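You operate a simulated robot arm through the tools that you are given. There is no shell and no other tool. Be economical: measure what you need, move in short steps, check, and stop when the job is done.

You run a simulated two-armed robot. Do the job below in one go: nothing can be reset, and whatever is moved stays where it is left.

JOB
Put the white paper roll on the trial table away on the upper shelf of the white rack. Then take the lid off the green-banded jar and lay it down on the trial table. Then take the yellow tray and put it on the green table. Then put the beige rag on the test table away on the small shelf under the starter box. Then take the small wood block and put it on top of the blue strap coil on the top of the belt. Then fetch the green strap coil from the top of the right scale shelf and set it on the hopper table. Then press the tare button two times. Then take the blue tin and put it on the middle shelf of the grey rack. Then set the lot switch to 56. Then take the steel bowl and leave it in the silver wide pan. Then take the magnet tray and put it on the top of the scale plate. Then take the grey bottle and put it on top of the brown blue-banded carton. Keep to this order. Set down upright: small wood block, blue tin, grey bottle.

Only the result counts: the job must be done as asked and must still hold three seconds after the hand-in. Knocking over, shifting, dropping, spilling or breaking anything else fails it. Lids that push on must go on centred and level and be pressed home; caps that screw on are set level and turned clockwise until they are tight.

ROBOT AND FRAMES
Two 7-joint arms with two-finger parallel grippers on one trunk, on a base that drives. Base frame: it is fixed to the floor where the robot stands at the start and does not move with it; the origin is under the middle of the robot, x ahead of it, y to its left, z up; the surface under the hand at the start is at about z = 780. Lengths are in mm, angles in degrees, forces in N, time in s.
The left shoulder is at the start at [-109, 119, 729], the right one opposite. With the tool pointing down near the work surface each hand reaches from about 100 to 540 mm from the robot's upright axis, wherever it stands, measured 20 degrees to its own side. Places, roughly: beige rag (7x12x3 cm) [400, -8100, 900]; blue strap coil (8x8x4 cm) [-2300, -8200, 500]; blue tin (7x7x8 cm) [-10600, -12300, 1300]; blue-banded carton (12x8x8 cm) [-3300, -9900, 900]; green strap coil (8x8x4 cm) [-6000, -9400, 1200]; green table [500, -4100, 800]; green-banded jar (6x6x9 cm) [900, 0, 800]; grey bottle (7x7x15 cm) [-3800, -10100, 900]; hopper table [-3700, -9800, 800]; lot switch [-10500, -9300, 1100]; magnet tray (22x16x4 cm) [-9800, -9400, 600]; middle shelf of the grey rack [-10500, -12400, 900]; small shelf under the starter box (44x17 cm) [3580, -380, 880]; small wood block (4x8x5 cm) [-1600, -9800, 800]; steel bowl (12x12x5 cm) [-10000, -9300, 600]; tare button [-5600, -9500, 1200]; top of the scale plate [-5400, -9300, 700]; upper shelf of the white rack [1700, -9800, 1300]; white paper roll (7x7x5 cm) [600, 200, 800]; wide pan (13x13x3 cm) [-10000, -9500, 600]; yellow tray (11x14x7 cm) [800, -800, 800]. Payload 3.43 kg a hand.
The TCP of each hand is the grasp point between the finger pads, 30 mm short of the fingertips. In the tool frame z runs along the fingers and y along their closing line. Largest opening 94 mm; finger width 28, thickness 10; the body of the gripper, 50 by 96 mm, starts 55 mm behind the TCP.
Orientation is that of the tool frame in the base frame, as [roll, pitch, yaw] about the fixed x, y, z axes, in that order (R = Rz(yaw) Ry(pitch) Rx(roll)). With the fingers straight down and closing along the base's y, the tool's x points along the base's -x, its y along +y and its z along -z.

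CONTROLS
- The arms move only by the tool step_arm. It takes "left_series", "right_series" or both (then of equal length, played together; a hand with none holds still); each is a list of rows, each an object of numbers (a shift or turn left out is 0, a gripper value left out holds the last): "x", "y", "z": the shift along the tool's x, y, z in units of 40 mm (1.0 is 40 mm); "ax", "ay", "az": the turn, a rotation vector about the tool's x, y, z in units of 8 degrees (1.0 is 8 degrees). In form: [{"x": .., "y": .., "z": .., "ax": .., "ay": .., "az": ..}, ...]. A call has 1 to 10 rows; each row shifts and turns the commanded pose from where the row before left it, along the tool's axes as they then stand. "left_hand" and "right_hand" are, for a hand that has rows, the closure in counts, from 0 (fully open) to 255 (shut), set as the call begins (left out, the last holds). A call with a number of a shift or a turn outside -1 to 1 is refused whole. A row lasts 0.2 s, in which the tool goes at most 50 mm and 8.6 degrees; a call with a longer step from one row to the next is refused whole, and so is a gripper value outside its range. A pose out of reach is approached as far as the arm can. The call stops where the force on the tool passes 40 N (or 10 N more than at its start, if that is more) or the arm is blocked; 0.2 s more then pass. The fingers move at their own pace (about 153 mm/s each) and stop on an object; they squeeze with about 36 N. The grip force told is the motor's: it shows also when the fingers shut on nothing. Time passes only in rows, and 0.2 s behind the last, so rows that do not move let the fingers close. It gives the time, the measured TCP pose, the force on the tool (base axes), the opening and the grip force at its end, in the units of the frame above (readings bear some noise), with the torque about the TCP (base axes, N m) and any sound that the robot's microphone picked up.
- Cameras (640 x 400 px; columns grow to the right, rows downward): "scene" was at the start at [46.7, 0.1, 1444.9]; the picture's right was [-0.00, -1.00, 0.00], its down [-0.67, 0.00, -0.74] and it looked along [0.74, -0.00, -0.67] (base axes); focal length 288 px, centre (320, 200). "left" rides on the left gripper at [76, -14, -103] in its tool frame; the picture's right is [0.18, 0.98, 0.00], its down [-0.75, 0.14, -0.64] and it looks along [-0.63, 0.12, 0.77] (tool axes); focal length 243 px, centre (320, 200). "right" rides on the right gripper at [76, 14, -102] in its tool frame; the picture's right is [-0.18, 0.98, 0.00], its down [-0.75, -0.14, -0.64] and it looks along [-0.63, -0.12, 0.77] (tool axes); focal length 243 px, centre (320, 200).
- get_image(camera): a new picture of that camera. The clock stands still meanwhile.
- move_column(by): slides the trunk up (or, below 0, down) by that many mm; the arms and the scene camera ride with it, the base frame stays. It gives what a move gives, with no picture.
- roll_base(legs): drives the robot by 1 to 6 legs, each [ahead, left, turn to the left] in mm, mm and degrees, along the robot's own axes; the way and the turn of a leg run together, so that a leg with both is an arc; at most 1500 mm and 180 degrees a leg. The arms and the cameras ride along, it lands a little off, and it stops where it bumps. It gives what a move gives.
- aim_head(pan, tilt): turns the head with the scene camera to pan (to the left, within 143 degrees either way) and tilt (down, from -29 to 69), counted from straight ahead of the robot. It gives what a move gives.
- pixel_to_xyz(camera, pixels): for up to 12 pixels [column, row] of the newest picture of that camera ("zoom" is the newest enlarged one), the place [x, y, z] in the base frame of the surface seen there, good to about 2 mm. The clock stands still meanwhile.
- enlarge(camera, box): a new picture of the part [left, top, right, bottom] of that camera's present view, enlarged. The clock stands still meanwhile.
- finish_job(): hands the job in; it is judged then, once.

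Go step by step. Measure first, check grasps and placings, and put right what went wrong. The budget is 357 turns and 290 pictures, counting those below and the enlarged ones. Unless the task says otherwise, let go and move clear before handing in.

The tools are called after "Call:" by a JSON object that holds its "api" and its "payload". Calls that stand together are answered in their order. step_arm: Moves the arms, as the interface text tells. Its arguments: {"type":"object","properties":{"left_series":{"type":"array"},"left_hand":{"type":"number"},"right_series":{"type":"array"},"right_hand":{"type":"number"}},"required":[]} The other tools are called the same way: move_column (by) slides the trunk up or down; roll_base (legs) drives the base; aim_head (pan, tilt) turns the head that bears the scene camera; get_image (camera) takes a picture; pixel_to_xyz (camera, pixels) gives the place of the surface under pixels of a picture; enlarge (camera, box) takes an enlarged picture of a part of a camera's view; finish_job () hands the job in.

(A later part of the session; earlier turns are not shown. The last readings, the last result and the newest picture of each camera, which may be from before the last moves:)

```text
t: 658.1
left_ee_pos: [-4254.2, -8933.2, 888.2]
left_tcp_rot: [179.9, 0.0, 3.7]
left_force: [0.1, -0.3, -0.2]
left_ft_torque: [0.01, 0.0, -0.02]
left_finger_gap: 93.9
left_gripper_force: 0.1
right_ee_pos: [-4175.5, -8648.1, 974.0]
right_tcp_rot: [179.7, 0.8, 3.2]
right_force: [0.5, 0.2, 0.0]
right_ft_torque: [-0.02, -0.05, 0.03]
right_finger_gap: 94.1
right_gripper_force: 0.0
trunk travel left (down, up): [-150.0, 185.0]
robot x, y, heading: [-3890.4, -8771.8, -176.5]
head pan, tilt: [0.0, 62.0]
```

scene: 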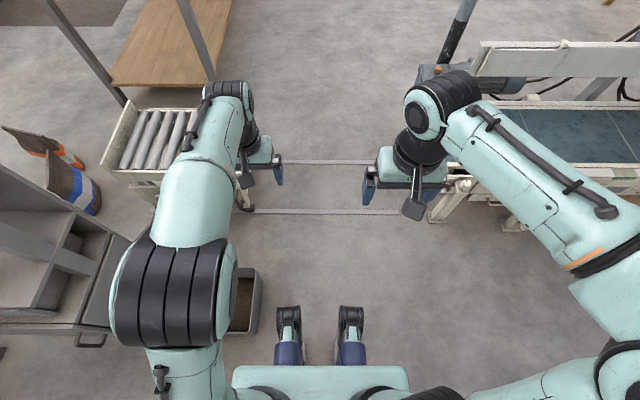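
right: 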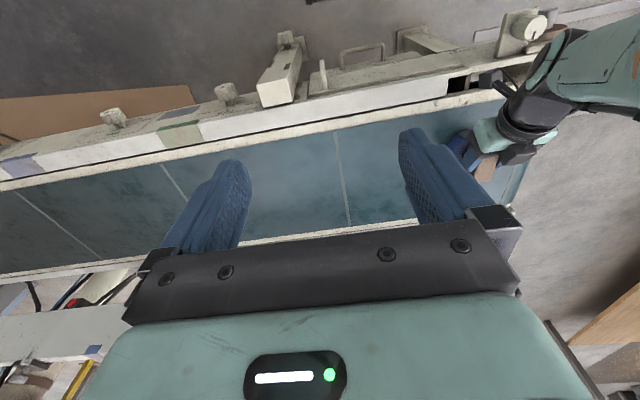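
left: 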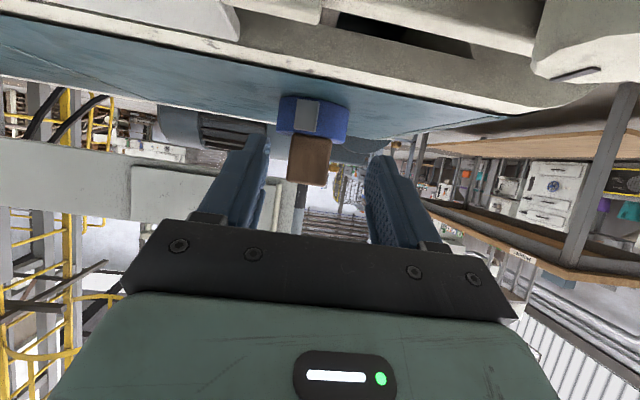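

Call:
{"api": "aim_head", "payload": {"pan": 140, "tilt": 25}}

Call:
{"api": "get_image", "payload": {"camera": "scene"}}

Call:
{"api": "aim_head", "payload": {"pan": 35, "tilt": 20}}

Call:
{"api": "get_image", "payload": {"camera": "scene"}}

```text
t: 660.3
left_ee_pos: [-4253.4, -8932.1, 886.9]
left_tcp_rot: [-180.0, 0.0, 3.7]
left_force: [-0.1, 0.5, -1.0]
left_ft_torque: [0.0, -0.02, 0.01]
left_finger_gap: 94.0
left_gripper_force: 0.1
right_ee_pos: [-4174.7, -8648.0, 973.9]
right_tcp_rot: [179.7, 0.7, 3.3]
right_force: [-0.9, -0.7, 0.2]
right_ft_torque: [0.02, 0.01, 0.0]
right_finger_gap: 93.9
right_gripper_force: 0.1
trunk travel left (down, up): [-150.0, 185.0]
robot x, y, heading: [-3887.0, -8769.8, -176.7]
head pan, tilt: [140.0, 25.0]
```

```text
192 pictures are left
```

scene: 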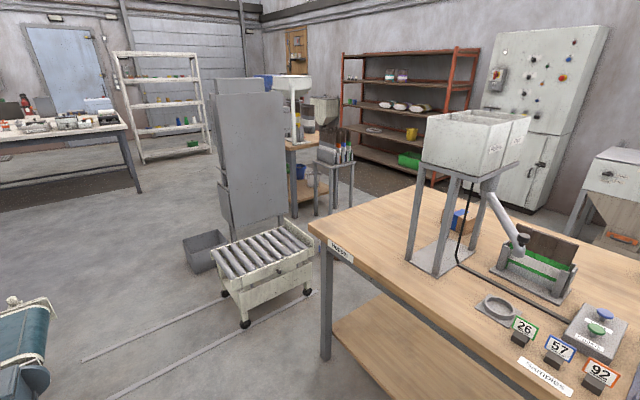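

```text
t: 662.1
left_ee_pos: [-4253.4, -8931.3, 888.6]
left_tcp_rot: [-180.0, 0.0, 3.7]
left_force: [0.2, 0.1, -0.3]
left_ft_torque: [0.02, 0.02, 0.03]
left_finger_gap: 93.8
left_gripper_force: 0.1
right_ee_pos: [-4175.6, -8648.9, 974.4]
right_tcp_rot: [179.8, 0.7, 3.2]
right_force: [0.0, 1.3, -0.1]
right_ft_torque: [-0.01, 0.02, 0.0]
right_finger_gap: 93.8
right_gripper_force: 0.1
trunk travel left (down, up): [-150.0, 185.0]
robot x, y, heading: [-3888.5, -8772.9, -176.8]
head pan, tilt: [35.0, 20.0]
```

```text
191 pictures are left
```

scene: 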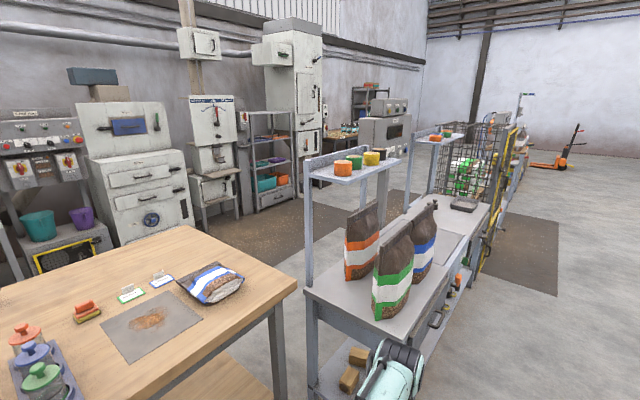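

Scale table ahead-left with two shelves. Drive in front of it and face it.

Call:
{"api": "pixel_to_xyz", "payload": {"camera": "scene", "pixels": [[305, 290], [400, 370], [490, 205], [437, 138], [355, 175], [500, 200], [448, 135], [465, 205], [295, 285]]}}

Call:
{"api": "enlarge", "payload": {"camera": "scene", "box": [290, 100, 530, 250]}}

```text
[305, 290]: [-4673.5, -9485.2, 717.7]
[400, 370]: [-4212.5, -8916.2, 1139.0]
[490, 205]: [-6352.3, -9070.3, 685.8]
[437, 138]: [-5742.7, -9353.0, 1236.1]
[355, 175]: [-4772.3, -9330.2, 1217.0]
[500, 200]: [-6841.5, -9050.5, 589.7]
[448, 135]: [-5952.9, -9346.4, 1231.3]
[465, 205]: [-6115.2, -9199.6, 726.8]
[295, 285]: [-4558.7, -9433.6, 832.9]
```

```text
2.67 times, centred on (410, 175) of scene
```

zoom: 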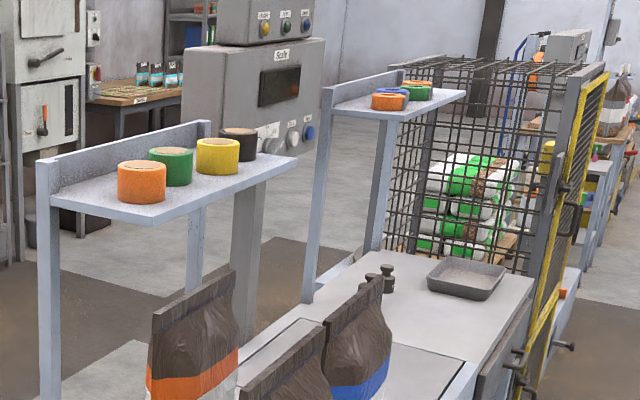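

Call:
{"api": "roll_base", "payload": {"legs": [[1500, 0, -3.2], [350, 0, 0], [0, 0, 90]]}}

Call:
{"api": "aim_head", "payload": {"pan": 0, "tilt": 25}}

Call:
{"api": "get_image", "payload": {"camera": "scene"}}

```text
t: 666.3
left_ee_pos: [-4950.5, -8954.4, 887.4]
left_tcp_rot: [179.9, 0.0, 3.1]
left_force: [0.1, 0.4, -0.2]
left_ft_torque: [0.01, 0.04, 0.0]
left_finger_gap: 94.0
left_gripper_force: 0.1
right_ee_pos: [-4870.0, -8673.0, 974.2]
right_tcp_rot: [179.6, 0.8, 2.7]
right_force: [-0.2, 0.0, 0.0]
right_ft_torque: [-0.01, -0.03, 0.03]
right_finger_gap: 94.2
right_gripper_force: 0.1
trunk travel left (down, up): [-150.0, 185.0]
robot x, y, heading: [-4587.1, -8799.4, -177.1]
head pan, tilt: [35.0, 20.0]
stopped in leg 1: the robot was blocked; the commanded pose is now the measured one
```

```text
t: 667.3
left_ee_pos: [-4950.9, -8953.0, 889.6]
left_tcp_rot: [-180.0, 0.0, 3.1]
left_force: [-0.2, -0.3, 0.2]
left_ft_torque: [-0.01, -0.03, -0.01]
left_finger_gap: 94.1
left_gripper_force: 0.0
right_ee_pos: [-4869.8, -8672.6, 975.2]
right_tcp_rot: [179.7, 0.9, 2.7]
right_force: [-0.2, 0.2, 0.2]
right_ft_torque: [-0.01, 0.02, -0.01]
right_finger_gap: 93.9
right_gripper_force: 0.1
trunk travel left (down, up): [-150.0, 185.0]
robot x, y, heading: [-4584.7, -8794.9, -177.7]
head pan, tilt: [0.0, 25.0]
```

```text
189 pictures are left
```

scene: 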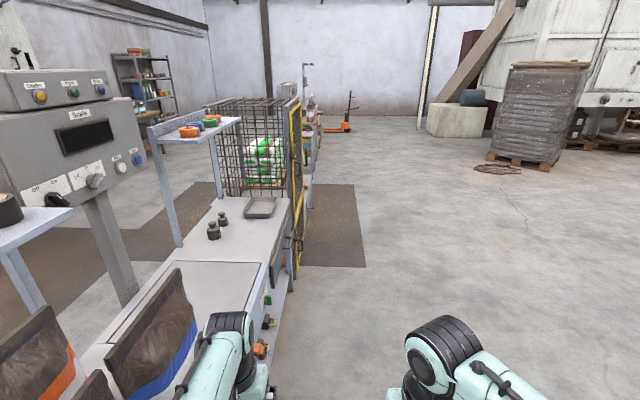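

Blocked by the scale table's front (left side too close). Shift right by 350 and go on.

Call:
{"api": "roll_base", "payload": {"legs": [[0, -380, -2.3]]}}

Call:
{"api": "aim_head", "payload": {"pan": 45, "tilt": 40}}

Call:
{"api": "get_image", "payload": {"camera": "scene"}}

```text
t: 671.2
left_ee_pos: [-4967.4, -8560.6, 888.7]
left_tcp_rot: [-180.0, 0.0, 1.1]
left_force: [-0.1, -0.6, -0.8]
left_ft_torque: [0.0, -0.01, -0.02]
left_finger_gap: 94.0
left_gripper_force: 0.0
right_ee_pos: [-4875.6, -8282.5, 974.8]
right_tcp_rot: [179.7, 0.8, 0.6]
right_force: [-0.1, 0.0, -0.4]
right_ft_torque: [0.02, -0.02, -0.02]
right_finger_gap: 93.5
right_gripper_force: 0.0
trunk travel left (down, up): [-150.0, 185.0]
robot x, y, heading: [-4599.6, -8415.1, -179.5]
head pan, tilt: [0.0, 25.0]
```

```text
t: 672.4
left_ee_pos: [-4966.9, -8562.0, 889.1]
left_tcp_rot: [-179.9, -0.1, 1.2]
left_force: [0.1, 0.2, 0.1]
left_ft_torque: [-0.01, -0.01, -0.03]
left_finger_gap: 93.9
left_gripper_force: 0.1
right_ee_pos: [-4876.1, -8283.2, 975.1]
right_tcp_rot: [179.7, 0.8, 0.6]
right_force: [-0.2, -0.1, -0.7]
right_ft_torque: [-0.01, 0.04, 0.02]
right_finger_gap: 93.8
right_gripper_force: 0.1
trunk travel left (down, up): [-150.0, 185.0]
robot x, y, heading: [-4597.0, -8415.2, -179.4]
head pan, tilt: [45.0, 40.0]
```

```text
188 pictures are left
```

scene: 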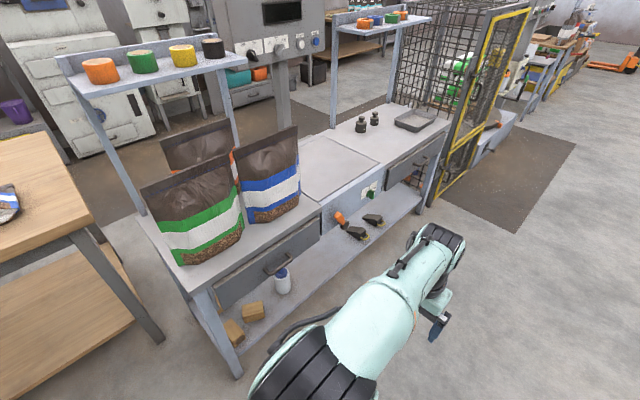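

Bags are intact. Continue to x≈−5850 and face the table.

Call:
{"api": "roll_base", "payload": {"legs": [[1240, 0, 0], [0, 0, 89.5]]}}

Call:
{"api": "aim_head", "payload": {"pan": 0, "tilt": 20}}

Call:
{"api": "get_image", "payload": {"camera": "scene"}}

```text
t: 682.5
left_ee_pos: [-5658.6, -8803.9, 888.8]
left_tcp_rot: [179.9, 0.0, 94.0]
left_force: [0.4, -0.3, -0.3]
left_ft_torque: [0.01, 0.0, -0.04]
left_finger_gap: 94.0
left_gripper_force: 0.0
right_ee_pos: [-5942.1, -8726.8, 974.9]
right_tcp_rot: [179.7, 0.8, 93.5]
right_force: [-0.6, -0.1, -0.4]
right_ft_torque: [0.01, 0.01, 0.03]
right_finger_gap: 94.3
right_gripper_force: 0.0
trunk travel left (down, up): [-150.0, 185.0]
robot x, y, heading: [-5822.3, -8437.8, -86.5]
head pan, tilt: [45.0, 40.0]
```

```text
t: 683.6
left_ee_pos: [-5660.8, -8802.9, 887.7]
left_tcp_rot: [-180.0, 0.1, 94.0]
left_force: [0.3, -0.1, -0.5]
left_ft_torque: [0.01, 0.0, 0.01]
left_finger_gap: 94.0
left_gripper_force: 0.0
right_ee_pos: [-5941.7, -8726.7, 973.9]
right_tcp_rot: [179.7, 0.8, 93.5]
right_force: [0.8, -0.4, 0.1]
right_ft_torque: [-0.03, 0.02, -0.01]
right_finger_gap: 94.2
right_gripper_force: 0.0
trunk travel left (down, up): [-150.0, 185.0]
robot x, y, heading: [-5824.9, -8440.0, -86.4]
head pan, tilt: [0.0, 20.0]
```

```text
187 pictures are left
```

scene: 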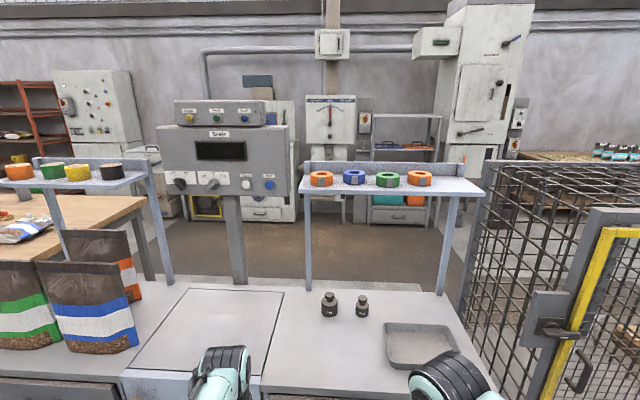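

Right shelf: orange, blue, green, orange coils. Green is at (388,180). Measuring coils, shelf and table.

Call:
{"api": "enlarge", "payload": {"camera": "scene", "box": [290, 140, 490, 265]}}

Call:
{"api": "pixel_to_xyz", "payload": {"camera": "scene", "pixels": [[388, 172], [388, 186], [378, 178], [399, 178], [354, 178], [419, 178], [388, 192], [482, 192], [305, 192], [388, 165], [320, 375], [270, 186]]}}

```text
3.20 times, centred on (390, 202) of scene
```

zoom: 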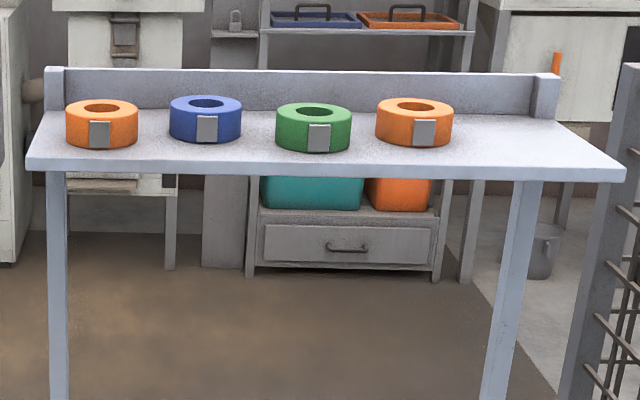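

```text
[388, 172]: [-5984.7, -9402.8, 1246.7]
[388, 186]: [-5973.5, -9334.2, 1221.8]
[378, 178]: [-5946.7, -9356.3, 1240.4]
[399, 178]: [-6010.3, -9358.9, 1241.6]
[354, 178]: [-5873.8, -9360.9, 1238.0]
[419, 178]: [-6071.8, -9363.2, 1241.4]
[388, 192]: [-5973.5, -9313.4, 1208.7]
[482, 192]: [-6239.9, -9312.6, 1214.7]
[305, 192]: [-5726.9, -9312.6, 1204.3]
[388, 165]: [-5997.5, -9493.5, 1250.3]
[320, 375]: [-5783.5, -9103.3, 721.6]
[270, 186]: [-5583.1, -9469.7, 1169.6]
```

Green coil centre ≈(−5979,−9371), z 1215–1248, neighbours 100 mm either side. I'll raise the trunk, pitch the right hand 60° and open to ~82 mm, retracting the left.

Call:
{"api": "move_column", "payload": {"by": 185}}

Call:
{"api": "step_arm", "payload": {"right_series": [{"ay": -0.95, "x": -0.3}, {"ay": -0.95, "x": -0.3}, {"ay": -0.95}, {"ay": -0.95}, {"ay": -0.95}, {"ay": -0.95}, {"ay": -0.95}, {"ay": -0.85}, {}], "left_series": [{"x": 1}, {"x": 1}, {"x": 1}, {"x": 1}, {"z": -0.8}, {"z": -0.8}, {"z": -0.8}, {"z": -0.8}, {}], "right_hand": 33}}

Call:
{"api": "step_arm", "payload": {"right_series": [{"x": -0.8, "z": -0.46}, {"x": -0.8, "z": -0.46}, {"x": -0.8, "z": -0.46}, {}]}}

```text
t: 685.6
left_ee_pos: [-5660.6, -8803.4, 1073.4]
left_tcp_rot: [179.9, -0.1, 94.0]
left_force: [0.4, 1.3, 0.5]
left_ft_torque: [-0.02, -0.04, 0.01]
left_finger_gap: 94.0
left_gripper_force: 0.1
right_ee_pos: [-5942.7, -8725.9, 1159.5]
right_tcp_rot: [179.7, 0.9, 93.5]
right_force: [-0.2, 0.4, -0.2]
right_ft_torque: [0.01, 0.01, 0.03]
right_finger_gap: 93.9
right_gripper_force: 0.0
trunk travel left (down, up): [-335.0, 0.0]
robot x, y, heading: [-5824.1, -8442.4, -86.7]
head pan, tilt: [0.0, 20.0]
```

```text
t: 687.6
left_ee_pos: [-5669.8, -8647.0, 1201.2]
left_tcp_rot: [-180.0, 0.0, 94.0]
left_force: [-1.1, 0.4, 0.0]
left_ft_torque: [0.0, 0.0, 0.02]
left_finger_gap: 94.0
left_gripper_force: 0.0
right_ee_pos: [-5942.2, -8751.6, 1162.0]
right_tcp_rot: [179.3, 60.8, 93.0]
right_force: [-1.2, -0.2, -1.0]
right_ft_torque: [0.0, 0.0, 0.0]
right_finger_gap: 81.8
right_gripper_force: 0.0
trunk travel left (down, up): [-335.0, 0.0]
robot x, y, heading: [-5825.1, -8441.1, -86.6]
head pan, tilt: [0.0, 20.0]
```

```text
t: 688.6
left_ee_pos: [-5669.7, -8645.3, 1202.9]
left_tcp_rot: [179.9, 0.0, 93.9]
left_force: [0.5, -0.6, -0.2]
left_ft_torque: [0.0, 0.01, -0.01]
left_finger_gap: 94.2
left_gripper_force: 0.1
right_ee_pos: [-5941.9, -8752.5, 1272.6]
right_tcp_rot: [179.3, 60.8, 92.9]
right_force: [0.1, 0.2, -0.5]
right_ft_torque: [-0.02, -0.01, 0.02]
right_finger_gap: 81.9
right_gripper_force: 0.0
trunk travel left (down, up): [-335.0, 0.0]
robot x, y, heading: [-5825.6, -8441.7, -86.6]
head pan, tilt: [0.0, 20.0]
```

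Call:
{"api": "roll_base", "payload": {"legs": [[0, 0, -3.4], [0, -20, 0], [330, 0, 0]]}}

Call:
{"api": "aim_head", "payload": {"pan": -10, "tilt": 35}}

Call:
{"api": "get_image", "payload": {"camera": "scene"}}

Call:
{"api": "get_image", "payload": {"camera": "right"}}

```text
t: 691.7
left_ee_pos: [-5704.3, -8988.8, 1201.3]
left_tcp_rot: [180.0, 0.1, 90.1]
left_force: [-0.8, 0.1, -0.1]
left_ft_torque: [-0.01, -0.01, 0.02]
left_finger_gap: 94.0
left_gripper_force: 0.0
right_ee_pos: [-5981.7, -9078.3, 1272.0]
right_tcp_rot: [179.4, 60.9, 89.1]
right_force: [-0.4, 0.3, 1.2]
right_ft_torque: [-0.02, 0.0, 0.0]
right_finger_gap: 81.9
right_gripper_force: 0.0
trunk travel left (down, up): [-335.0, 0.0]
robot x, y, heading: [-5848.8, -8777.3, -90.1]
head pan, tilt: [0.0, 20.0]
```

```text
t: 692.5
left_ee_pos: [-5703.5, -8989.0, 1200.8]
left_tcp_rot: [-180.0, 0.0, 90.2]
left_force: [0.6, -0.4, -0.6]
left_ft_torque: [0.0, 0.03, 0.02]
left_finger_gap: 93.9
left_gripper_force: 0.1
right_ee_pos: [-5983.3, -9079.9, 1271.0]
right_tcp_rot: [179.4, 60.8, 89.1]
right_force: [0.1, -0.1, 0.4]
right_ft_torque: [-0.01, 0.03, 0.02]
right_finger_gap: 81.8
right_gripper_force: 0.1
trunk travel left (down, up): [-335.0, 0.0]
robot x, y, heading: [-5843.5, -8778.0, -90.1]
head pan, tilt: [-10.0, 35.0]
```

```text
185 pictures are left
```

scene: 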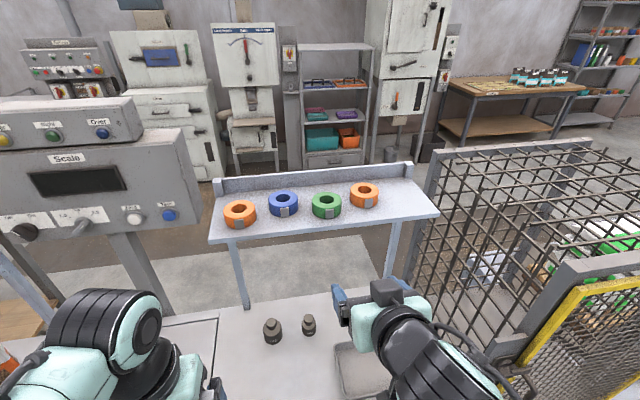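

```text
184 pictures are left
```

right: 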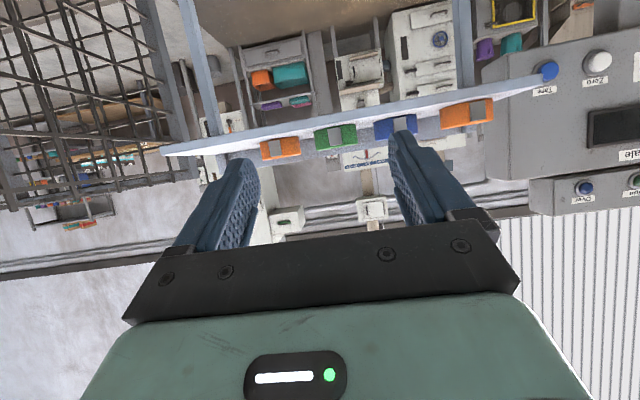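

Call:
{"api": "pixel_to_xyz", "payload": {"camera": "scene", "pixels": [[313, 200], [341, 200], [326, 193], [327, 217], [283, 195], [297, 208], [350, 195], [364, 186], [430, 330], [500, 360], [440, 165], [520, 345]]}}

Call:
{"api": "enlarge", "payload": {"camera": "scene", "box": [260, 160, 400, 250]}}

```text
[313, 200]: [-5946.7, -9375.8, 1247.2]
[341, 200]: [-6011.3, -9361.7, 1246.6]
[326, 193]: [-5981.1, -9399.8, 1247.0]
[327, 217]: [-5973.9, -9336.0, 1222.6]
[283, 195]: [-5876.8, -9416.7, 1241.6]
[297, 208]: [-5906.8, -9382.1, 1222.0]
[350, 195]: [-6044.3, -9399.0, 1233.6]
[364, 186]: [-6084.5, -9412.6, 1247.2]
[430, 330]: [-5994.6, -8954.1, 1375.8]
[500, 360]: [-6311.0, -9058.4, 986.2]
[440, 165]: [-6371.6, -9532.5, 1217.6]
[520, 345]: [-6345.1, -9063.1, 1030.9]
```

```text
4.44 times, centred on (330, 205) of scene
```

zoom: 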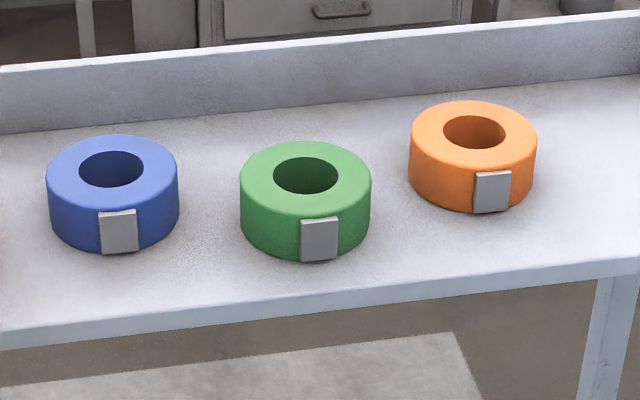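

Call:
{"api": "step_arm", "payload": {"right_series": [{"x": -0.43, "z": 0.745, "y": 0.03}, {"x": -0.43, "z": 0.745, "y": 0.03}, {"x": -0.43, "z": 0.745, "y": 0.03}, {"x": -0.43, "z": 0.745, "y": 0.03}, {"x": -0.43, "z": 0.745, "y": 0.03}, {"x": 0.3, "z": 0.17, "y": 0.05}, {}]}}

Call:
{"api": "get_image", "payload": {"camera": "right"}}

```text
t: 694.1
left_ee_pos: [-5703.9, -8990.1, 1201.0]
left_tcp_rot: [-179.9, 0.0, 90.1]
left_force: [0.0, 0.2, -0.1]
left_ft_torque: [-0.02, 0.0, -0.01]
left_finger_gap: 93.8
left_gripper_force: 0.0
right_ee_pos: [-5975.9, -9251.9, 1263.0]
right_tcp_rot: [179.3, 60.8, 89.1]
right_force: [-0.4, -0.2, -0.1]
right_ft_torque: [0.03, -0.01, 0.01]
right_finger_gap: 81.7
right_gripper_force: 0.0
trunk travel left (down, up): [-335.0, 0.0]
robot x, y, heading: [-5845.5, -8776.6, -90.3]
head pan, tilt: [-10.0, 35.0]
```

```text
182 pictures are left
```

right: 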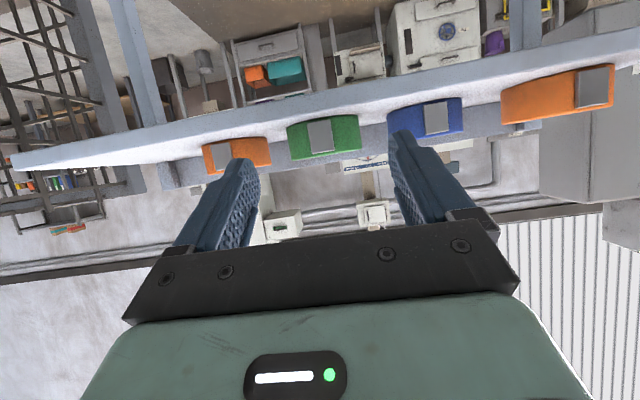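

Call:
{"api": "step_arm", "payload": {"right_series": [{"x": -0.425, "z": 0.736}, {"x": -0.425, "z": 0.736}, {"x": -0.425, "z": 0.736}, {"x": 0.2, "z": 0.11}, {"x": 0.13, "z": 0.07}, {}]}}

Call:
{"api": "get_image", "payload": {"camera": "right"}}

Call:
{"api": "enlarge", "payload": {"camera": "scene", "box": [250, 140, 410, 240]}}

```text
t: 695.5
left_ee_pos: [-5704.6, -8988.9, 1202.0]
left_tcp_rot: [180.0, 0.0, 90.2]
left_force: [-0.4, -0.3, -0.1]
left_ft_torque: [0.0, 0.02, 0.01]
left_finger_gap: 94.1
left_gripper_force: 0.0
right_ee_pos: [-5975.9, -9353.8, 1247.9]
right_tcp_rot: [179.3, 60.8, 89.1]
right_force: [-0.1, 0.5, 0.6]
right_ft_torque: [0.06, 0.0, -0.01]
right_finger_gap: 81.9
right_gripper_force: 0.0
trunk travel left (down, up): [-335.0, 0.0]
robot x, y, heading: [-5846.0, -8775.2, -90.4]
head pan, tilt: [-10.0, 35.0]
```

```text
181 pictures are left
```

right: 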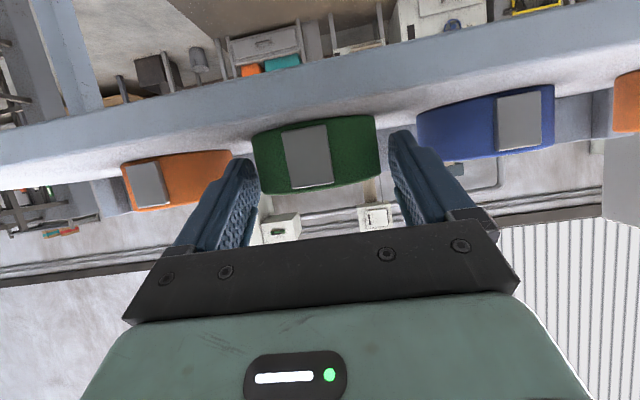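

```text
4.00 times, centred on (330, 190) of scene
```

zoom: 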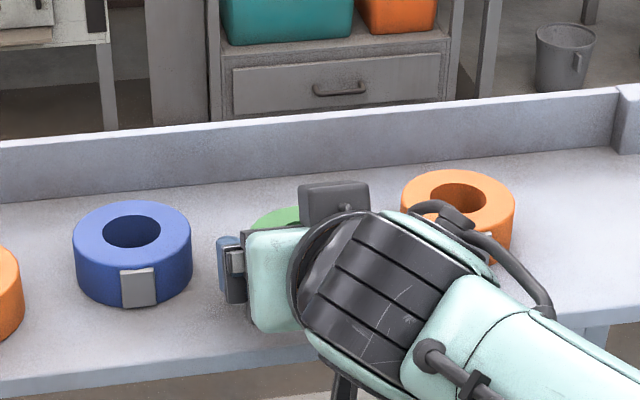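

Call:
{"api": "step_arm", "payload": {"right_series": [{"x": 0.087, "z": 0.05}, {}]}}

Call:
{"api": "step_arm", "payload": {"right_series": [{}, {}, {}, {}], "right_hand": 255}}

Call:
{"api": "step_arm", "payload": {"right_series": [{"x": -0.4, "z": -0.23}, {"x": -0.4, "z": -0.23}, {}]}}

Call:
{"api": "get_image", "payload": {"camera": "right"}}

```text
t: 696.1
left_ee_pos: [-5704.3, -8989.6, 1201.9]
left_tcp_rot: [-180.0, 0.0, 90.0]
left_force: [0.0, 1.0, 0.6]
left_ft_torque: [-0.04, 0.01, 0.01]
left_finger_gap: 94.0
left_gripper_force: 0.1
right_ee_pos: [-5976.4, -9353.0, 1241.8]
right_tcp_rot: [179.3, 60.8, 89.1]
right_force: [0.3, 0.2, -0.4]
right_ft_torque: [0.01, -0.02, 0.02]
right_finger_gap: 82.0
right_gripper_force: 0.0
trunk travel left (down, up): [-335.0, 0.0]
robot x, y, heading: [-5843.9, -8777.1, -90.3]
head pan, tilt: [-10.0, 35.0]
```

```text
t: 697.1
left_ee_pos: [-5703.9, -8989.4, 1200.4]
left_tcp_rot: [180.0, 0.0, 90.0]
left_force: [0.7, -0.4, 0.2]
left_ft_torque: [-0.02, 0.0, 0.0]
left_finger_gap: 93.8
left_gripper_force: 0.0
right_ee_pos: [-5976.2, -9354.9, 1243.8]
right_tcp_rot: [179.5, 60.8, 89.2]
right_force: [0.0, -0.4, 0.5]
right_ft_torque: [0.0, 0.07, -0.01]
right_finger_gap: 70.7
right_gripper_force: 36.1
trunk travel left (down, up): [-335.0, 0.0]
robot x, y, heading: [-5844.1, -8774.5, -90.3]
head pan, tilt: [-10.0, 35.0]
```

```text
t: 697.9
left_ee_pos: [-5703.3, -8990.1, 1200.8]
left_tcp_rot: [-180.0, 0.0, 90.1]
left_force: [0.9, 0.3, -0.2]
left_ft_torque: [-0.02, 0.0, 0.01]
left_finger_gap: 94.1
left_gripper_force: 0.1
right_ee_pos: [-5975.8, -9352.7, 1281.0]
right_tcp_rot: [179.4, 60.8, 89.1]
right_force: [0.0, 0.1, -1.2]
right_ft_torque: [0.02, 0.04, 0.01]
right_finger_gap: 70.3
right_gripper_force: 36.2
trunk travel left (down, up): [-335.0, 0.0]
robot x, y, heading: [-5841.7, -8778.7, -90.4]
head pan, tilt: [-10.0, 35.0]
```

```text
179 pictures are left
```

right: 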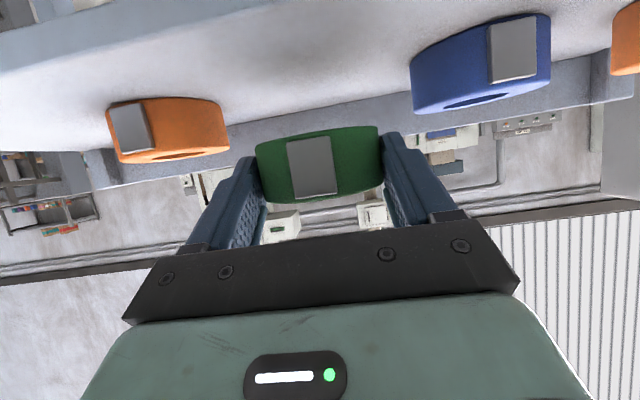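

Coil is gripped. Back off, lower the trunk, strafe to the hopper table and look.

Call:
{"api": "roll_base", "payload": {"legs": [[-480, 0, 0.3], [0, 1500, 0], [0, 250, 0]]}}

Call:
{"api": "move_column", "payload": {"by": -185}}

Call:
{"api": "aim_head", "payload": {"pan": 0, "tilt": 35}}

Call:
{"api": "get_image", "payload": {"camera": "scene"}}

```text
t: 716.3
left_ee_pos: [-3906.6, -8476.6, 1202.0]
left_tcp_rot: [-180.0, 0.0, 92.3]
left_force: [0.0, -0.1, 0.0]
left_ft_torque: [-0.02, 0.03, 0.0]
left_finger_gap: 94.0
left_gripper_force: 0.1
right_ee_pos: [-4164.3, -8849.4, 1281.6]
right_tcp_rot: [179.4, 60.8, 91.2]
right_force: [-0.8, 0.0, -0.2]
right_ft_torque: [0.04, 0.0, 0.0]
right_finger_gap: 70.2
right_gripper_force: 36.5
trunk travel left (down, up): [-335.0, 0.0]
robot x, y, heading: [-4054.4, -8265.2, -88.1]
head pan, tilt: [-10.0, 35.0]
```

```text
t: 718.4
left_ee_pos: [-3906.8, -8475.5, 1016.4]
left_tcp_rot: [180.0, 0.0, 92.3]
left_force: [0.3, -0.5, -0.7]
left_ft_torque: [0.0, 0.04, -0.01]
left_finger_gap: 94.2
left_gripper_force: 0.0
right_ee_pos: [-4163.9, -8848.4, 1096.1]
right_tcp_rot: [179.3, 60.7, 91.2]
right_force: [-0.9, 0.0, -0.4]
right_ft_torque: [0.02, 0.04, -0.03]
right_finger_gap: 70.0
right_gripper_force: 36.5
trunk travel left (down, up): [-150.0, 185.0]
robot x, y, heading: [-4056.6, -8265.6, -88.2]
head pan, tilt: [-10.0, 35.0]
```

```text
t: 719.1
left_ee_pos: [-3907.5, -8475.1, 1015.5]
left_tcp_rot: [-180.0, 0.0, 92.3]
left_force: [0.8, 0.3, 0.8]
left_ft_torque: [0.02, 0.0, -0.01]
left_finger_gap: 94.2
left_gripper_force: 0.0
right_ee_pos: [-4164.9, -8848.2, 1095.3]
right_tcp_rot: [179.5, 60.8, 91.2]
right_force: [0.3, 0.1, -1.6]
right_ft_torque: [0.02, -0.04, -0.01]
right_finger_gap: 70.2
right_gripper_force: 35.8
trunk travel left (down, up): [-150.0, 185.0]
robot x, y, heading: [-4057.5, -8264.7, -87.9]
head pan, tilt: [0.0, 35.0]
```

```text
178 pictures are left
```

scene: 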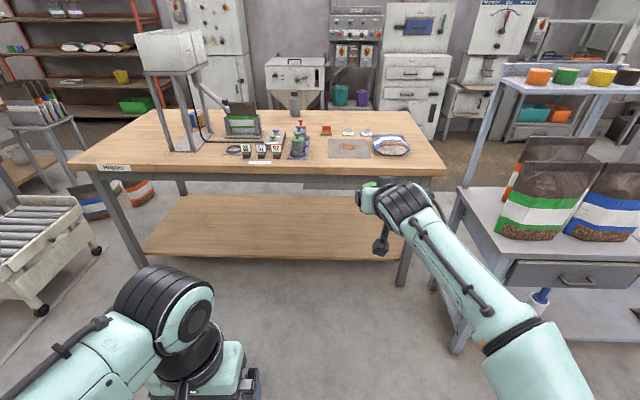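

Call:
{"api": "pixel_to_xyz", "payload": {"camera": "scene", "pixels": [[320, 165], [320, 175], [390, 165], [430, 165], [345, 155], [390, 148], [445, 175], [100, 165], [405, 155], [300, 155], [295, 100], [195, 115]]}}

Call:
{"api": "enlarge", "payload": {"camera": "scene", "box": [150, 80, 450, 190]}}

```text
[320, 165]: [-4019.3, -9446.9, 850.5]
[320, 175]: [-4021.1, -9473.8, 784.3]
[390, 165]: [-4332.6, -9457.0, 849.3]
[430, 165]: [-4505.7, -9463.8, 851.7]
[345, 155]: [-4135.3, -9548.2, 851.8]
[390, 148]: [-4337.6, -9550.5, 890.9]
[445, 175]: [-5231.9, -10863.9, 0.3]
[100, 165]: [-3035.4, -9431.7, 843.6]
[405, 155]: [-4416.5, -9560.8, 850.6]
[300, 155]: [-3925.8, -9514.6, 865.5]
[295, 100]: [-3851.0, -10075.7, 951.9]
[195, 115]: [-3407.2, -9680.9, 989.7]
```

```text
2.13 times, centred on (300, 135) of scene
```

zoom: 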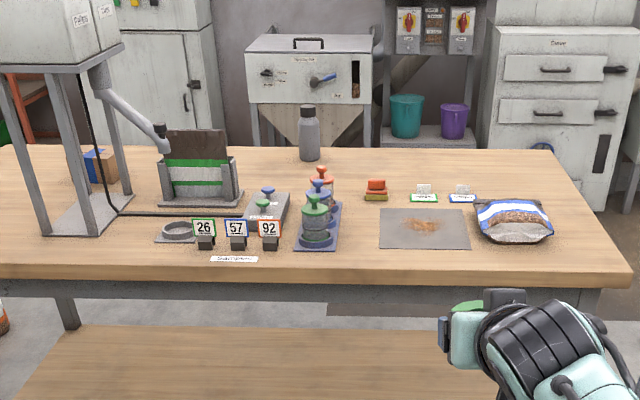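

Free strip in front of the mat: target coil centre (−4180,−9487), table z 850. Drive in.

Call:
{"api": "roll_base", "payload": {"legs": [[0, 0, -2.1], [610, 0, 0]]}}

Call:
{"api": "step_arm", "payload": {"right_series": [{"x": 0.8, "z": 0.46}, {"x": 0.8, "z": 0.46}, {"x": 0.8, "z": 0.46}, {"x": 0.8, "z": 0.46}, {}]}}

Call:
{"api": "get_image", "payload": {"camera": "scene"}}

Call:
{"api": "get_image", "payload": {"camera": "right"}}

```text
t: 722.9
left_ee_pos: [-3907.7, -9080.1, 1015.9]
left_tcp_rot: [180.0, 0.0, 91.5]
left_force: [0.3, -0.2, 0.0]
left_ft_torque: [0.02, -0.01, -0.01]
left_finger_gap: 94.2
left_gripper_force: 0.0
right_ee_pos: [-4170.7, -9449.6, 1096.8]
right_tcp_rot: [179.3, 60.8, 90.4]
right_force: [-0.2, 0.4, -1.4]
right_ft_torque: [0.01, 0.03, 0.0]
right_finger_gap: 69.7
right_gripper_force: 36.1
trunk travel left (down, up): [-150.0, 185.0]
robot x, y, heading: [-4051.5, -8868.6, -89.0]
head pan, tilt: [0.0, 35.0]
```

```text
t: 724.1
left_ee_pos: [-3906.5, -9080.3, 1015.9]
left_tcp_rot: [179.9, 0.1, 91.4]
left_force: [-0.3, 0.6, -0.4]
left_ft_torque: [0.0, -0.02, -0.01]
left_finger_gap: 93.8
left_gripper_force: 0.1
right_ee_pos: [-4169.3, -9447.3, 946.6]
right_tcp_rot: [179.3, 60.7, 90.4]
right_force: [-0.6, 0.5, -0.4]
right_ft_torque: [0.02, 0.0, 0.02]
right_finger_gap: 70.0
right_gripper_force: 36.0
trunk travel left (down, up): [-150.0, 185.0]
robot x, y, heading: [-4050.6, -8870.0, -89.1]
head pan, tilt: [0.0, 35.0]
```

```text
176 pictures are left
```

scene: 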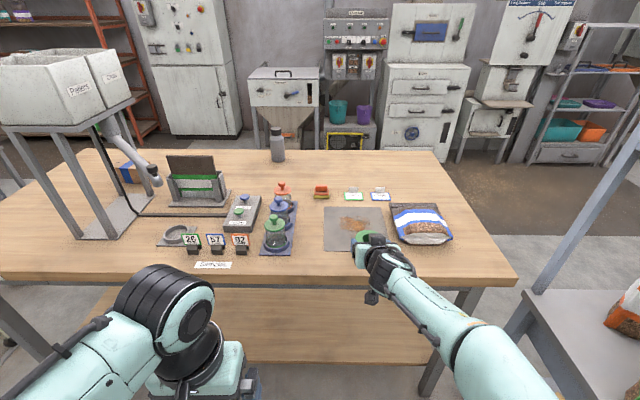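

```text
175 pictures are left
```

right: 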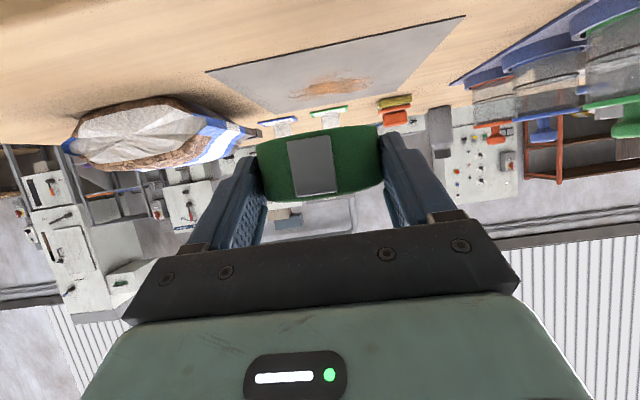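

Call:
{"api": "step_arm", "payload": {"right_series": [{"x": -0.325, "z": 0.56, "y": -0.1}, {"x": 0.7, "z": 0.4}, {"x": 0.6, "z": 0.35}, {"x": 0.1, "z": 0.058}, {}]}}

```text
t: 725.3
left_ee_pos: [-3907.6, -9080.2, 1016.0]
left_tcp_rot: [-180.0, 0.0, 91.5]
left_force: [-0.5, 0.1, 0.8]
left_ft_torque: [0.01, 0.01, 0.03]
left_finger_gap: 93.7
left_gripper_force: 0.0
right_ee_pos: [-4175.5, -9475.9, 885.6]
right_tcp_rot: [179.3, 60.8, 90.3]
right_force: [0.7, -0.9, -0.7]
right_ft_torque: [0.01, 0.0, 0.0]
right_finger_gap: 70.1
right_gripper_force: 35.7
trunk travel left (down, up): [-150.0, 185.0]
robot x, y, heading: [-4053.9, -8866.1, -88.9]
head pan, tilt: [0.0, 35.0]
```

Call:
{"api": "step_arm", "payload": {"right_series": [{"x": 0.06, "z": 0.035}, {"x": 0.05, "z": 0.03}, {"x": 0.04, "z": 0.02}, {}]}}

```text
t: 726.3
left_ee_pos: [-3906.9, -9080.6, 1016.1]
left_tcp_rot: [-179.9, 0.0, 91.4]
left_force: [0.1, 0.1, 0.3]
left_ft_torque: [-0.02, 0.0, -0.02]
left_finger_gap: 93.9
left_gripper_force: 0.0
right_ee_pos: [-4173.1, -9476.4, 878.3]
right_tcp_rot: [179.4, 60.9, 90.4]
right_force: [-1.2, 0.2, 3.5]
right_ft_torque: [0.04, 0.12, 0.0]
right_finger_gap: 69.8
right_gripper_force: 36.1
trunk travel left (down, up): [-150.0, 185.0]
robot x, y, heading: [-4051.9, -8867.3, -89.1]
head pan, tilt: [0.0, 35.0]
```

Touching (3.5 N). Release and back straight out.

Call:
{"api": "step_arm", "payload": {"right_series": [{}, {}, {}], "right_hand": 33}}

Call:
{"api": "step_arm", "payload": {"right_series": [{"x": 0.2, "z": -0.45}, {"x": 0.3, "z": -0.7}, {"x": 0.3, "z": -0.75}, {"x": -0.6, "z": -0.6}, {"x": -0.6, "z": -0.6}, {}]}}

Call:
{"api": "get_image", "payload": {"camera": "scene"}}

```text
t: 727.1
left_ee_pos: [-3906.6, -9081.0, 1016.5]
left_tcp_rot: [180.0, 0.0, 91.4]
left_force: [0.1, -0.3, 0.1]
left_ft_torque: [0.02, -0.03, -0.01]
left_finger_gap: 94.1
left_gripper_force: 0.1
right_ee_pos: [-4172.0, -9477.7, 876.8]
right_tcp_rot: [179.3, 60.8, 90.4]
right_force: [-0.3, 0.0, -0.4]
right_ft_torque: [0.01, 0.01, -0.03]
right_finger_gap: 81.9
right_gripper_force: 0.1
trunk travel left (down, up): [-150.0, 185.0]
robot x, y, heading: [-4049.2, -8868.2, -88.9]
head pan, tilt: [0.0, 35.0]
```

```text
t: 728.5
left_ee_pos: [-3906.1, -9079.5, 1015.7]
left_tcp_rot: [-179.9, 0.0, 91.4]
left_force: [-0.3, -0.3, -0.1]
left_ft_torque: [0.01, -0.01, 0.02]
left_finger_gap: 93.7
left_gripper_force: 0.1
right_ee_pos: [-4177.5, -9376.0, 950.8]
right_tcp_rot: [179.4, 60.8, 90.3]
right_force: [0.9, 0.8, 0.4]
right_ft_torque: [0.01, 0.02, 0.01]
right_finger_gap: 81.9
right_gripper_force: 0.0
trunk travel left (down, up): [-150.0, 185.0]
robot x, y, heading: [-4054.4, -8868.1, -89.2]
head pan, tilt: [0.0, 35.0]
```

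```text
174 pictures are left
```

scene: 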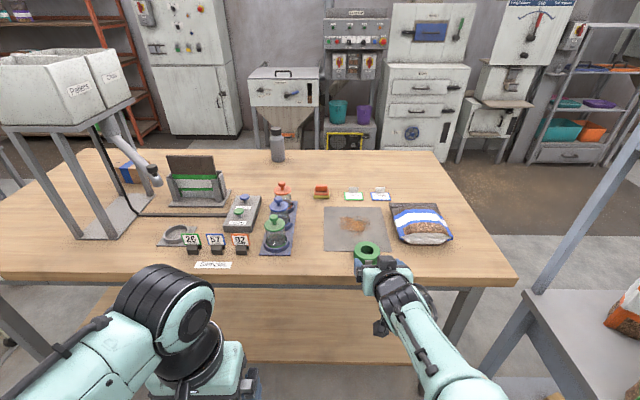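

Coil is on the hopper table. Next the Tare button (blue, on the Scale console). Back off, strafe in front of the scale and raise the trunk.

Call:
{"api": "roll_base", "payload": {"legs": [[-480, 0, -1], [0, -1400, 0]]}}

Call:
{"api": "move_column", "payload": {"by": 150}}

Call:
{"api": "step_arm", "payload": {"right_series": [{"ay": -0.95}, {"ay": -0.95}, {"ay": -0.95}, {"ay": -0.8}, {}], "right_hand": 255}}

Call:
{"api": "aim_head", "payload": {"pan": -10, "tilt": 25}}

Call:
{"api": "get_image", "payload": {"camera": "scene"}}

```text
t: 743.6
left_ee_pos: [-5335.3, -8588.2, 1016.5]
left_tcp_rot: [180.0, 0.0, 90.0]
left_force: [-1.0, -0.6, -0.5]
left_ft_torque: [-0.02, -0.01, 0.0]
left_finger_gap: 94.1
left_gripper_force: 0.1
right_ee_pos: [-5611.9, -8876.3, 950.7]
right_tcp_rot: [179.5, 60.8, 88.9]
right_force: [-0.3, 0.1, -0.3]
right_ft_torque: [0.02, 0.01, 0.0]
right_finger_gap: 81.7
right_gripper_force: 0.1
trunk travel left (down, up): [-150.0, 185.0]
robot x, y, heading: [-5473.6, -8373.5, -90.6]
head pan, tilt: [0.0, 35.0]
```

```text
t: 745.3
left_ee_pos: [-5334.6, -8589.0, 1166.5]
left_tcp_rot: [180.0, 0.0, 90.0]
left_force: [0.4, 0.1, -0.2]
left_ft_torque: [0.0, -0.01, 0.02]
left_finger_gap: 94.1
left_gripper_force: 0.0
right_ee_pos: [-5612.4, -8876.5, 1099.8]
right_tcp_rot: [179.5, 60.8, 89.1]
right_force: [0.5, 0.6, -0.2]
right_ft_torque: [-0.02, -0.02, -0.02]
right_finger_gap: 82.1
right_gripper_force: 0.2
trunk travel left (down, up): [-300.0, 35.0]
robot x, y, heading: [-5471.8, -8374.9, -90.7]
head pan, tilt: [0.0, 35.0]
```

```text
t: 746.5
left_ee_pos: [-5335.0, -8588.2, 1167.1]
left_tcp_rot: [-180.0, 0.0, 90.1]
left_force: [0.6, -0.6, -0.3]
left_ft_torque: [0.04, 0.02, 0.06]
left_finger_gap: 94.0
left_gripper_force: 0.2
right_ee_pos: [-5612.4, -8876.7, 1101.2]
right_tcp_rot: [76.9, 89.7, -13.6]
right_force: [-0.2, 0.3, 0.7]
right_ft_torque: [-0.01, 0.0, 0.0]
right_finger_gap: 0.0
right_gripper_force: 33.2
trunk travel left (down, up): [-300.0, 35.0]
robot x, y, heading: [-5472.1, -8372.5, -90.5]
head pan, tilt: [0.0, 35.0]
```

```text
t: 747.2
left_ee_pos: [-5336.0, -8589.7, 1165.6]
left_tcp_rot: [179.9, 0.1, 90.0]
left_force: [0.5, 0.5, -0.6]
left_ft_torque: [0.02, 0.02, 0.0]
left_finger_gap: 93.9
left_gripper_force: 0.1
right_ee_pos: [-5611.9, -8877.1, 1101.3]
right_tcp_rot: [88.4, 89.7, -2.2]
right_force: [-0.1, 0.4, 1.0]
right_ft_torque: [0.0, 0.01, 0.01]
right_finger_gap: 0.2
right_gripper_force: 32.8
trunk travel left (down, up): [-300.0, 35.0]
robot x, y, heading: [-5474.0, -8375.5, -90.7]
head pan, tilt: [-10.0, 25.0]
```

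```text
173 pictures are left
```

scene: 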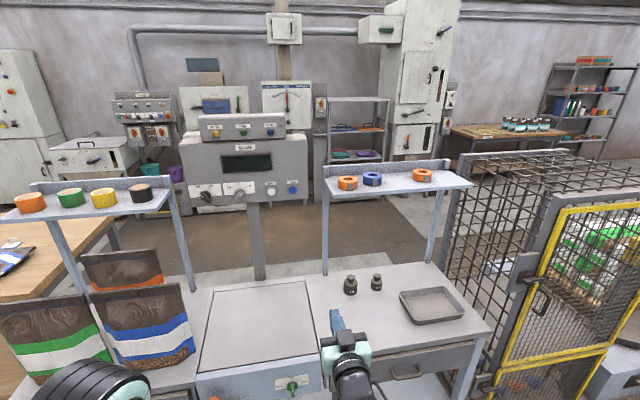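

Enlarge the scale console to identify the buttons and measure the Tare button.

Call:
{"api": "enlarge", "payload": {"camera": "scene", "box": [170, 105, 330, 205]}}

Call:
{"api": "pixel_to_xyz", "payload": {"camera": "scene", "pixels": [[292, 187], [292, 181], [270, 191], [283, 192], [300, 192], [300, 170], [250, 170], [237, 155]]}}

```text
4.00 times, centred on (250, 155) of scene
```

zoom: 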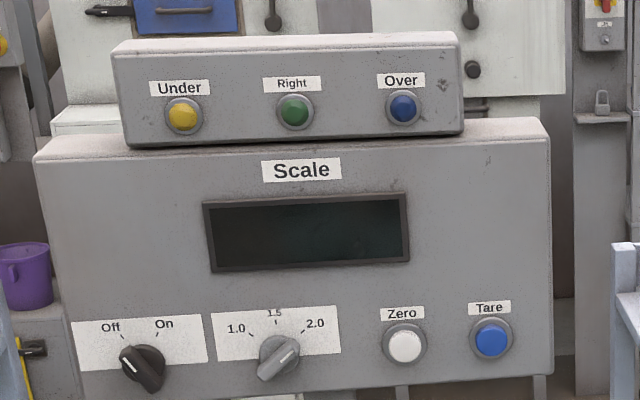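

```text
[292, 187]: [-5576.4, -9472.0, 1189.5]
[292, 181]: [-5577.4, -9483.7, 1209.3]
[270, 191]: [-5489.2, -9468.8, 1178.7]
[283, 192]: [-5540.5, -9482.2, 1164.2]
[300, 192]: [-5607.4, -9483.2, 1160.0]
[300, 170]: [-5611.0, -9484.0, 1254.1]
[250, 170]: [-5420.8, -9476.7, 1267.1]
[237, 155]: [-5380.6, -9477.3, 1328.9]
```

Call:
{"api": "pixel_to_xyz", "payload": {"camera": "zoom", "pixels": [[491, 340], [491, 328], [491, 352], [479, 340], [503, 340], [511, 340], [471, 340]]}}

```text
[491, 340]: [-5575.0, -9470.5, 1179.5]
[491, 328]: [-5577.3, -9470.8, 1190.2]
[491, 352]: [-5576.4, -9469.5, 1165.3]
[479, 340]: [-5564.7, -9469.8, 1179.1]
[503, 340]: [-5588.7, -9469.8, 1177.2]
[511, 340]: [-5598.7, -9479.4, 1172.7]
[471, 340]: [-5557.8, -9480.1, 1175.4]
```

Tare centre: (−5576.5,−9470,1178). Raise the closed hand to that height, line up and drive closer.

Call:
{"api": "step_arm", "payload": {"right_series": [{"x": -0.95}, {"x": -0.95}, {}]}}

Call:
{"api": "roll_base", "payload": {"legs": [[0, 30, 0.7], [400, 0, 0]]}}

Call:
{"api": "get_image", "payload": {"camera": "scene"}}

Call:
{"api": "get_image", "payload": {"camera": "right"}}

```text
t: 748.0
left_ee_pos: [-5335.8, -8589.0, 1166.8]
left_tcp_rot: [-180.0, 0.1, 90.0]
left_force: [-1.2, 0.1, -0.5]
left_ft_torque: [0.02, -0.03, 0.0]
left_finger_gap: 93.8
left_gripper_force: 0.1
right_ee_pos: [-5611.1, -8875.3, 1175.1]
right_tcp_rot: [92.5, 89.6, 1.9]
right_force: [1.0, 0.2, -0.3]
right_ft_torque: [0.0, 0.01, 0.01]
right_finger_gap: 0.0
right_gripper_force: 32.5
trunk travel left (down, up): [-300.0, 35.0]
robot x, y, heading: [-5478.4, -8371.1, -90.7]
head pan, tilt: [-10.0, 25.0]
```

```text
t: 751.1
left_ee_pos: [-5298.8, -8995.0, 1165.3]
left_tcp_rot: [-180.0, 0.1, 91.0]
left_force: [-0.4, -0.3, 0.4]
left_ft_torque: [0.0, -0.01, 0.0]
left_finger_gap: 94.2
left_gripper_force: 0.1
right_ee_pos: [-5571.4, -9286.1, 1174.4]
right_tcp_rot: [91.0, 89.6, 1.6]
right_force: [0.2, 0.2, 0.0]
right_ft_torque: [0.0, 0.0, 0.02]
right_finger_gap: 0.0
right_gripper_force: 32.6
trunk travel left (down, up): [-300.0, 35.0]
robot x, y, heading: [-5442.7, -8786.8, -89.4]
head pan, tilt: [-10.0, 25.0]
```

```text
171 pictures are left
```

scene: 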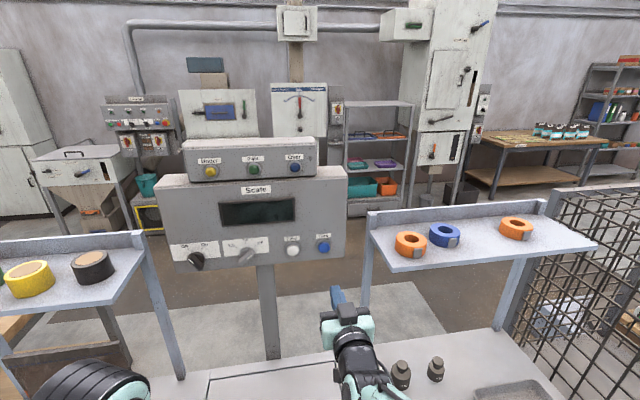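

```text
170 pictures are left
```

right: 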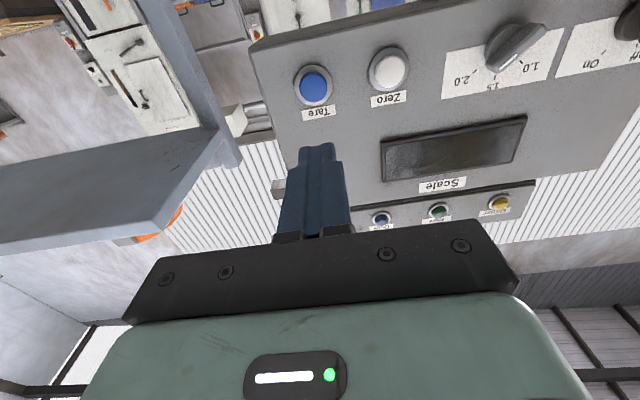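

Call:
{"api": "pixel_to_xyz", "payload": {"camera": "right", "pixels": [[314, 86], [304, 86], [324, 86], [314, 76], [314, 97]]}}

```text
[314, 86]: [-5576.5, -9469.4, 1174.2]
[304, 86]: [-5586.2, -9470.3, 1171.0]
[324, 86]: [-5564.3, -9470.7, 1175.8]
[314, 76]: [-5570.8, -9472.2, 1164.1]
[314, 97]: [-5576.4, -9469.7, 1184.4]
```

Shift 4 mm and advance 140 mm.

Call:
{"api": "step_arm", "payload": {"right_series": [{"y": -0.1, "z": 0.5}, {"z": 0.9}, {"z": 0.9}, {"z": 0.9}, {"z": 0.25}, {}]}}

Call:
{"api": "get_image", "payload": {"camera": "right"}}

```text
t: 752.5
left_ee_pos: [-5299.2, -8996.7, 1166.9]
left_tcp_rot: [-180.0, 0.0, 91.0]
left_force: [0.0, 0.0, 0.6]
left_ft_torque: [-0.01, 0.02, -0.01]
left_finger_gap: 93.7
left_gripper_force: 0.1
right_ee_pos: [-5573.4, -9424.4, 1175.8]
right_tcp_rot: [94.3, 89.7, 5.0]
right_force: [0.7, 0.3, 0.4]
right_ft_torque: [-0.01, -0.01, 0.0]
right_finger_gap: 0.0
right_gripper_force: 33.1
trunk travel left (down, up): [-300.0, 35.0]
robot x, y, heading: [-5440.9, -8786.2, -89.5]
head pan, tilt: [-10.0, 25.0]
```

```text
169 pictures are left
```

right: 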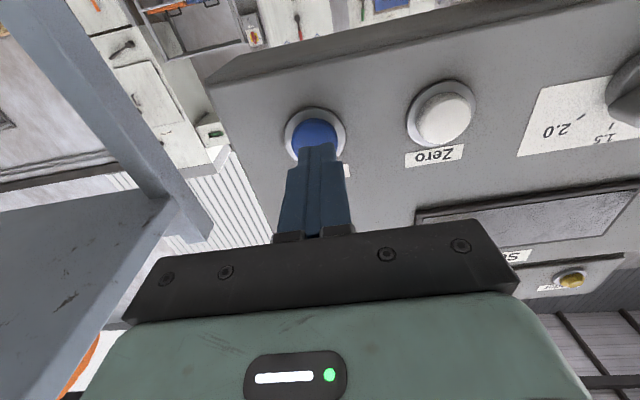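

Call:
{"api": "step_arm", "payload": {"right_series": [{"z": 0.3}, {"z": 0.1}, {"z": 0.08}, {"z": 0.05}]}}

```text
t: 753.5
left_ee_pos: [-5298.8, -8996.5, 1166.2]
left_tcp_rot: [-180.0, 0.1, 91.0]
left_force: [-0.9, -0.5, 0.3]
left_ft_torque: [0.0, -0.05, 0.0]
left_finger_gap: 94.0
left_gripper_force: 0.2
right_ee_pos: [-5572.8, -9445.2, 1177.1]
right_tcp_rot: [87.9, 89.8, -1.4]
right_force: [1.3, 4.3, -0.1]
right_ft_torque: [-0.02, 0.01, 0.02]
right_finger_gap: 0.0
right_gripper_force: 33.2
trunk travel left (down, up): [-300.0, 35.0]
robot x, y, heading: [-5446.4, -8782.2, -89.4]
head pan, tilt: [-10.0, 25.0]
heard: click
```

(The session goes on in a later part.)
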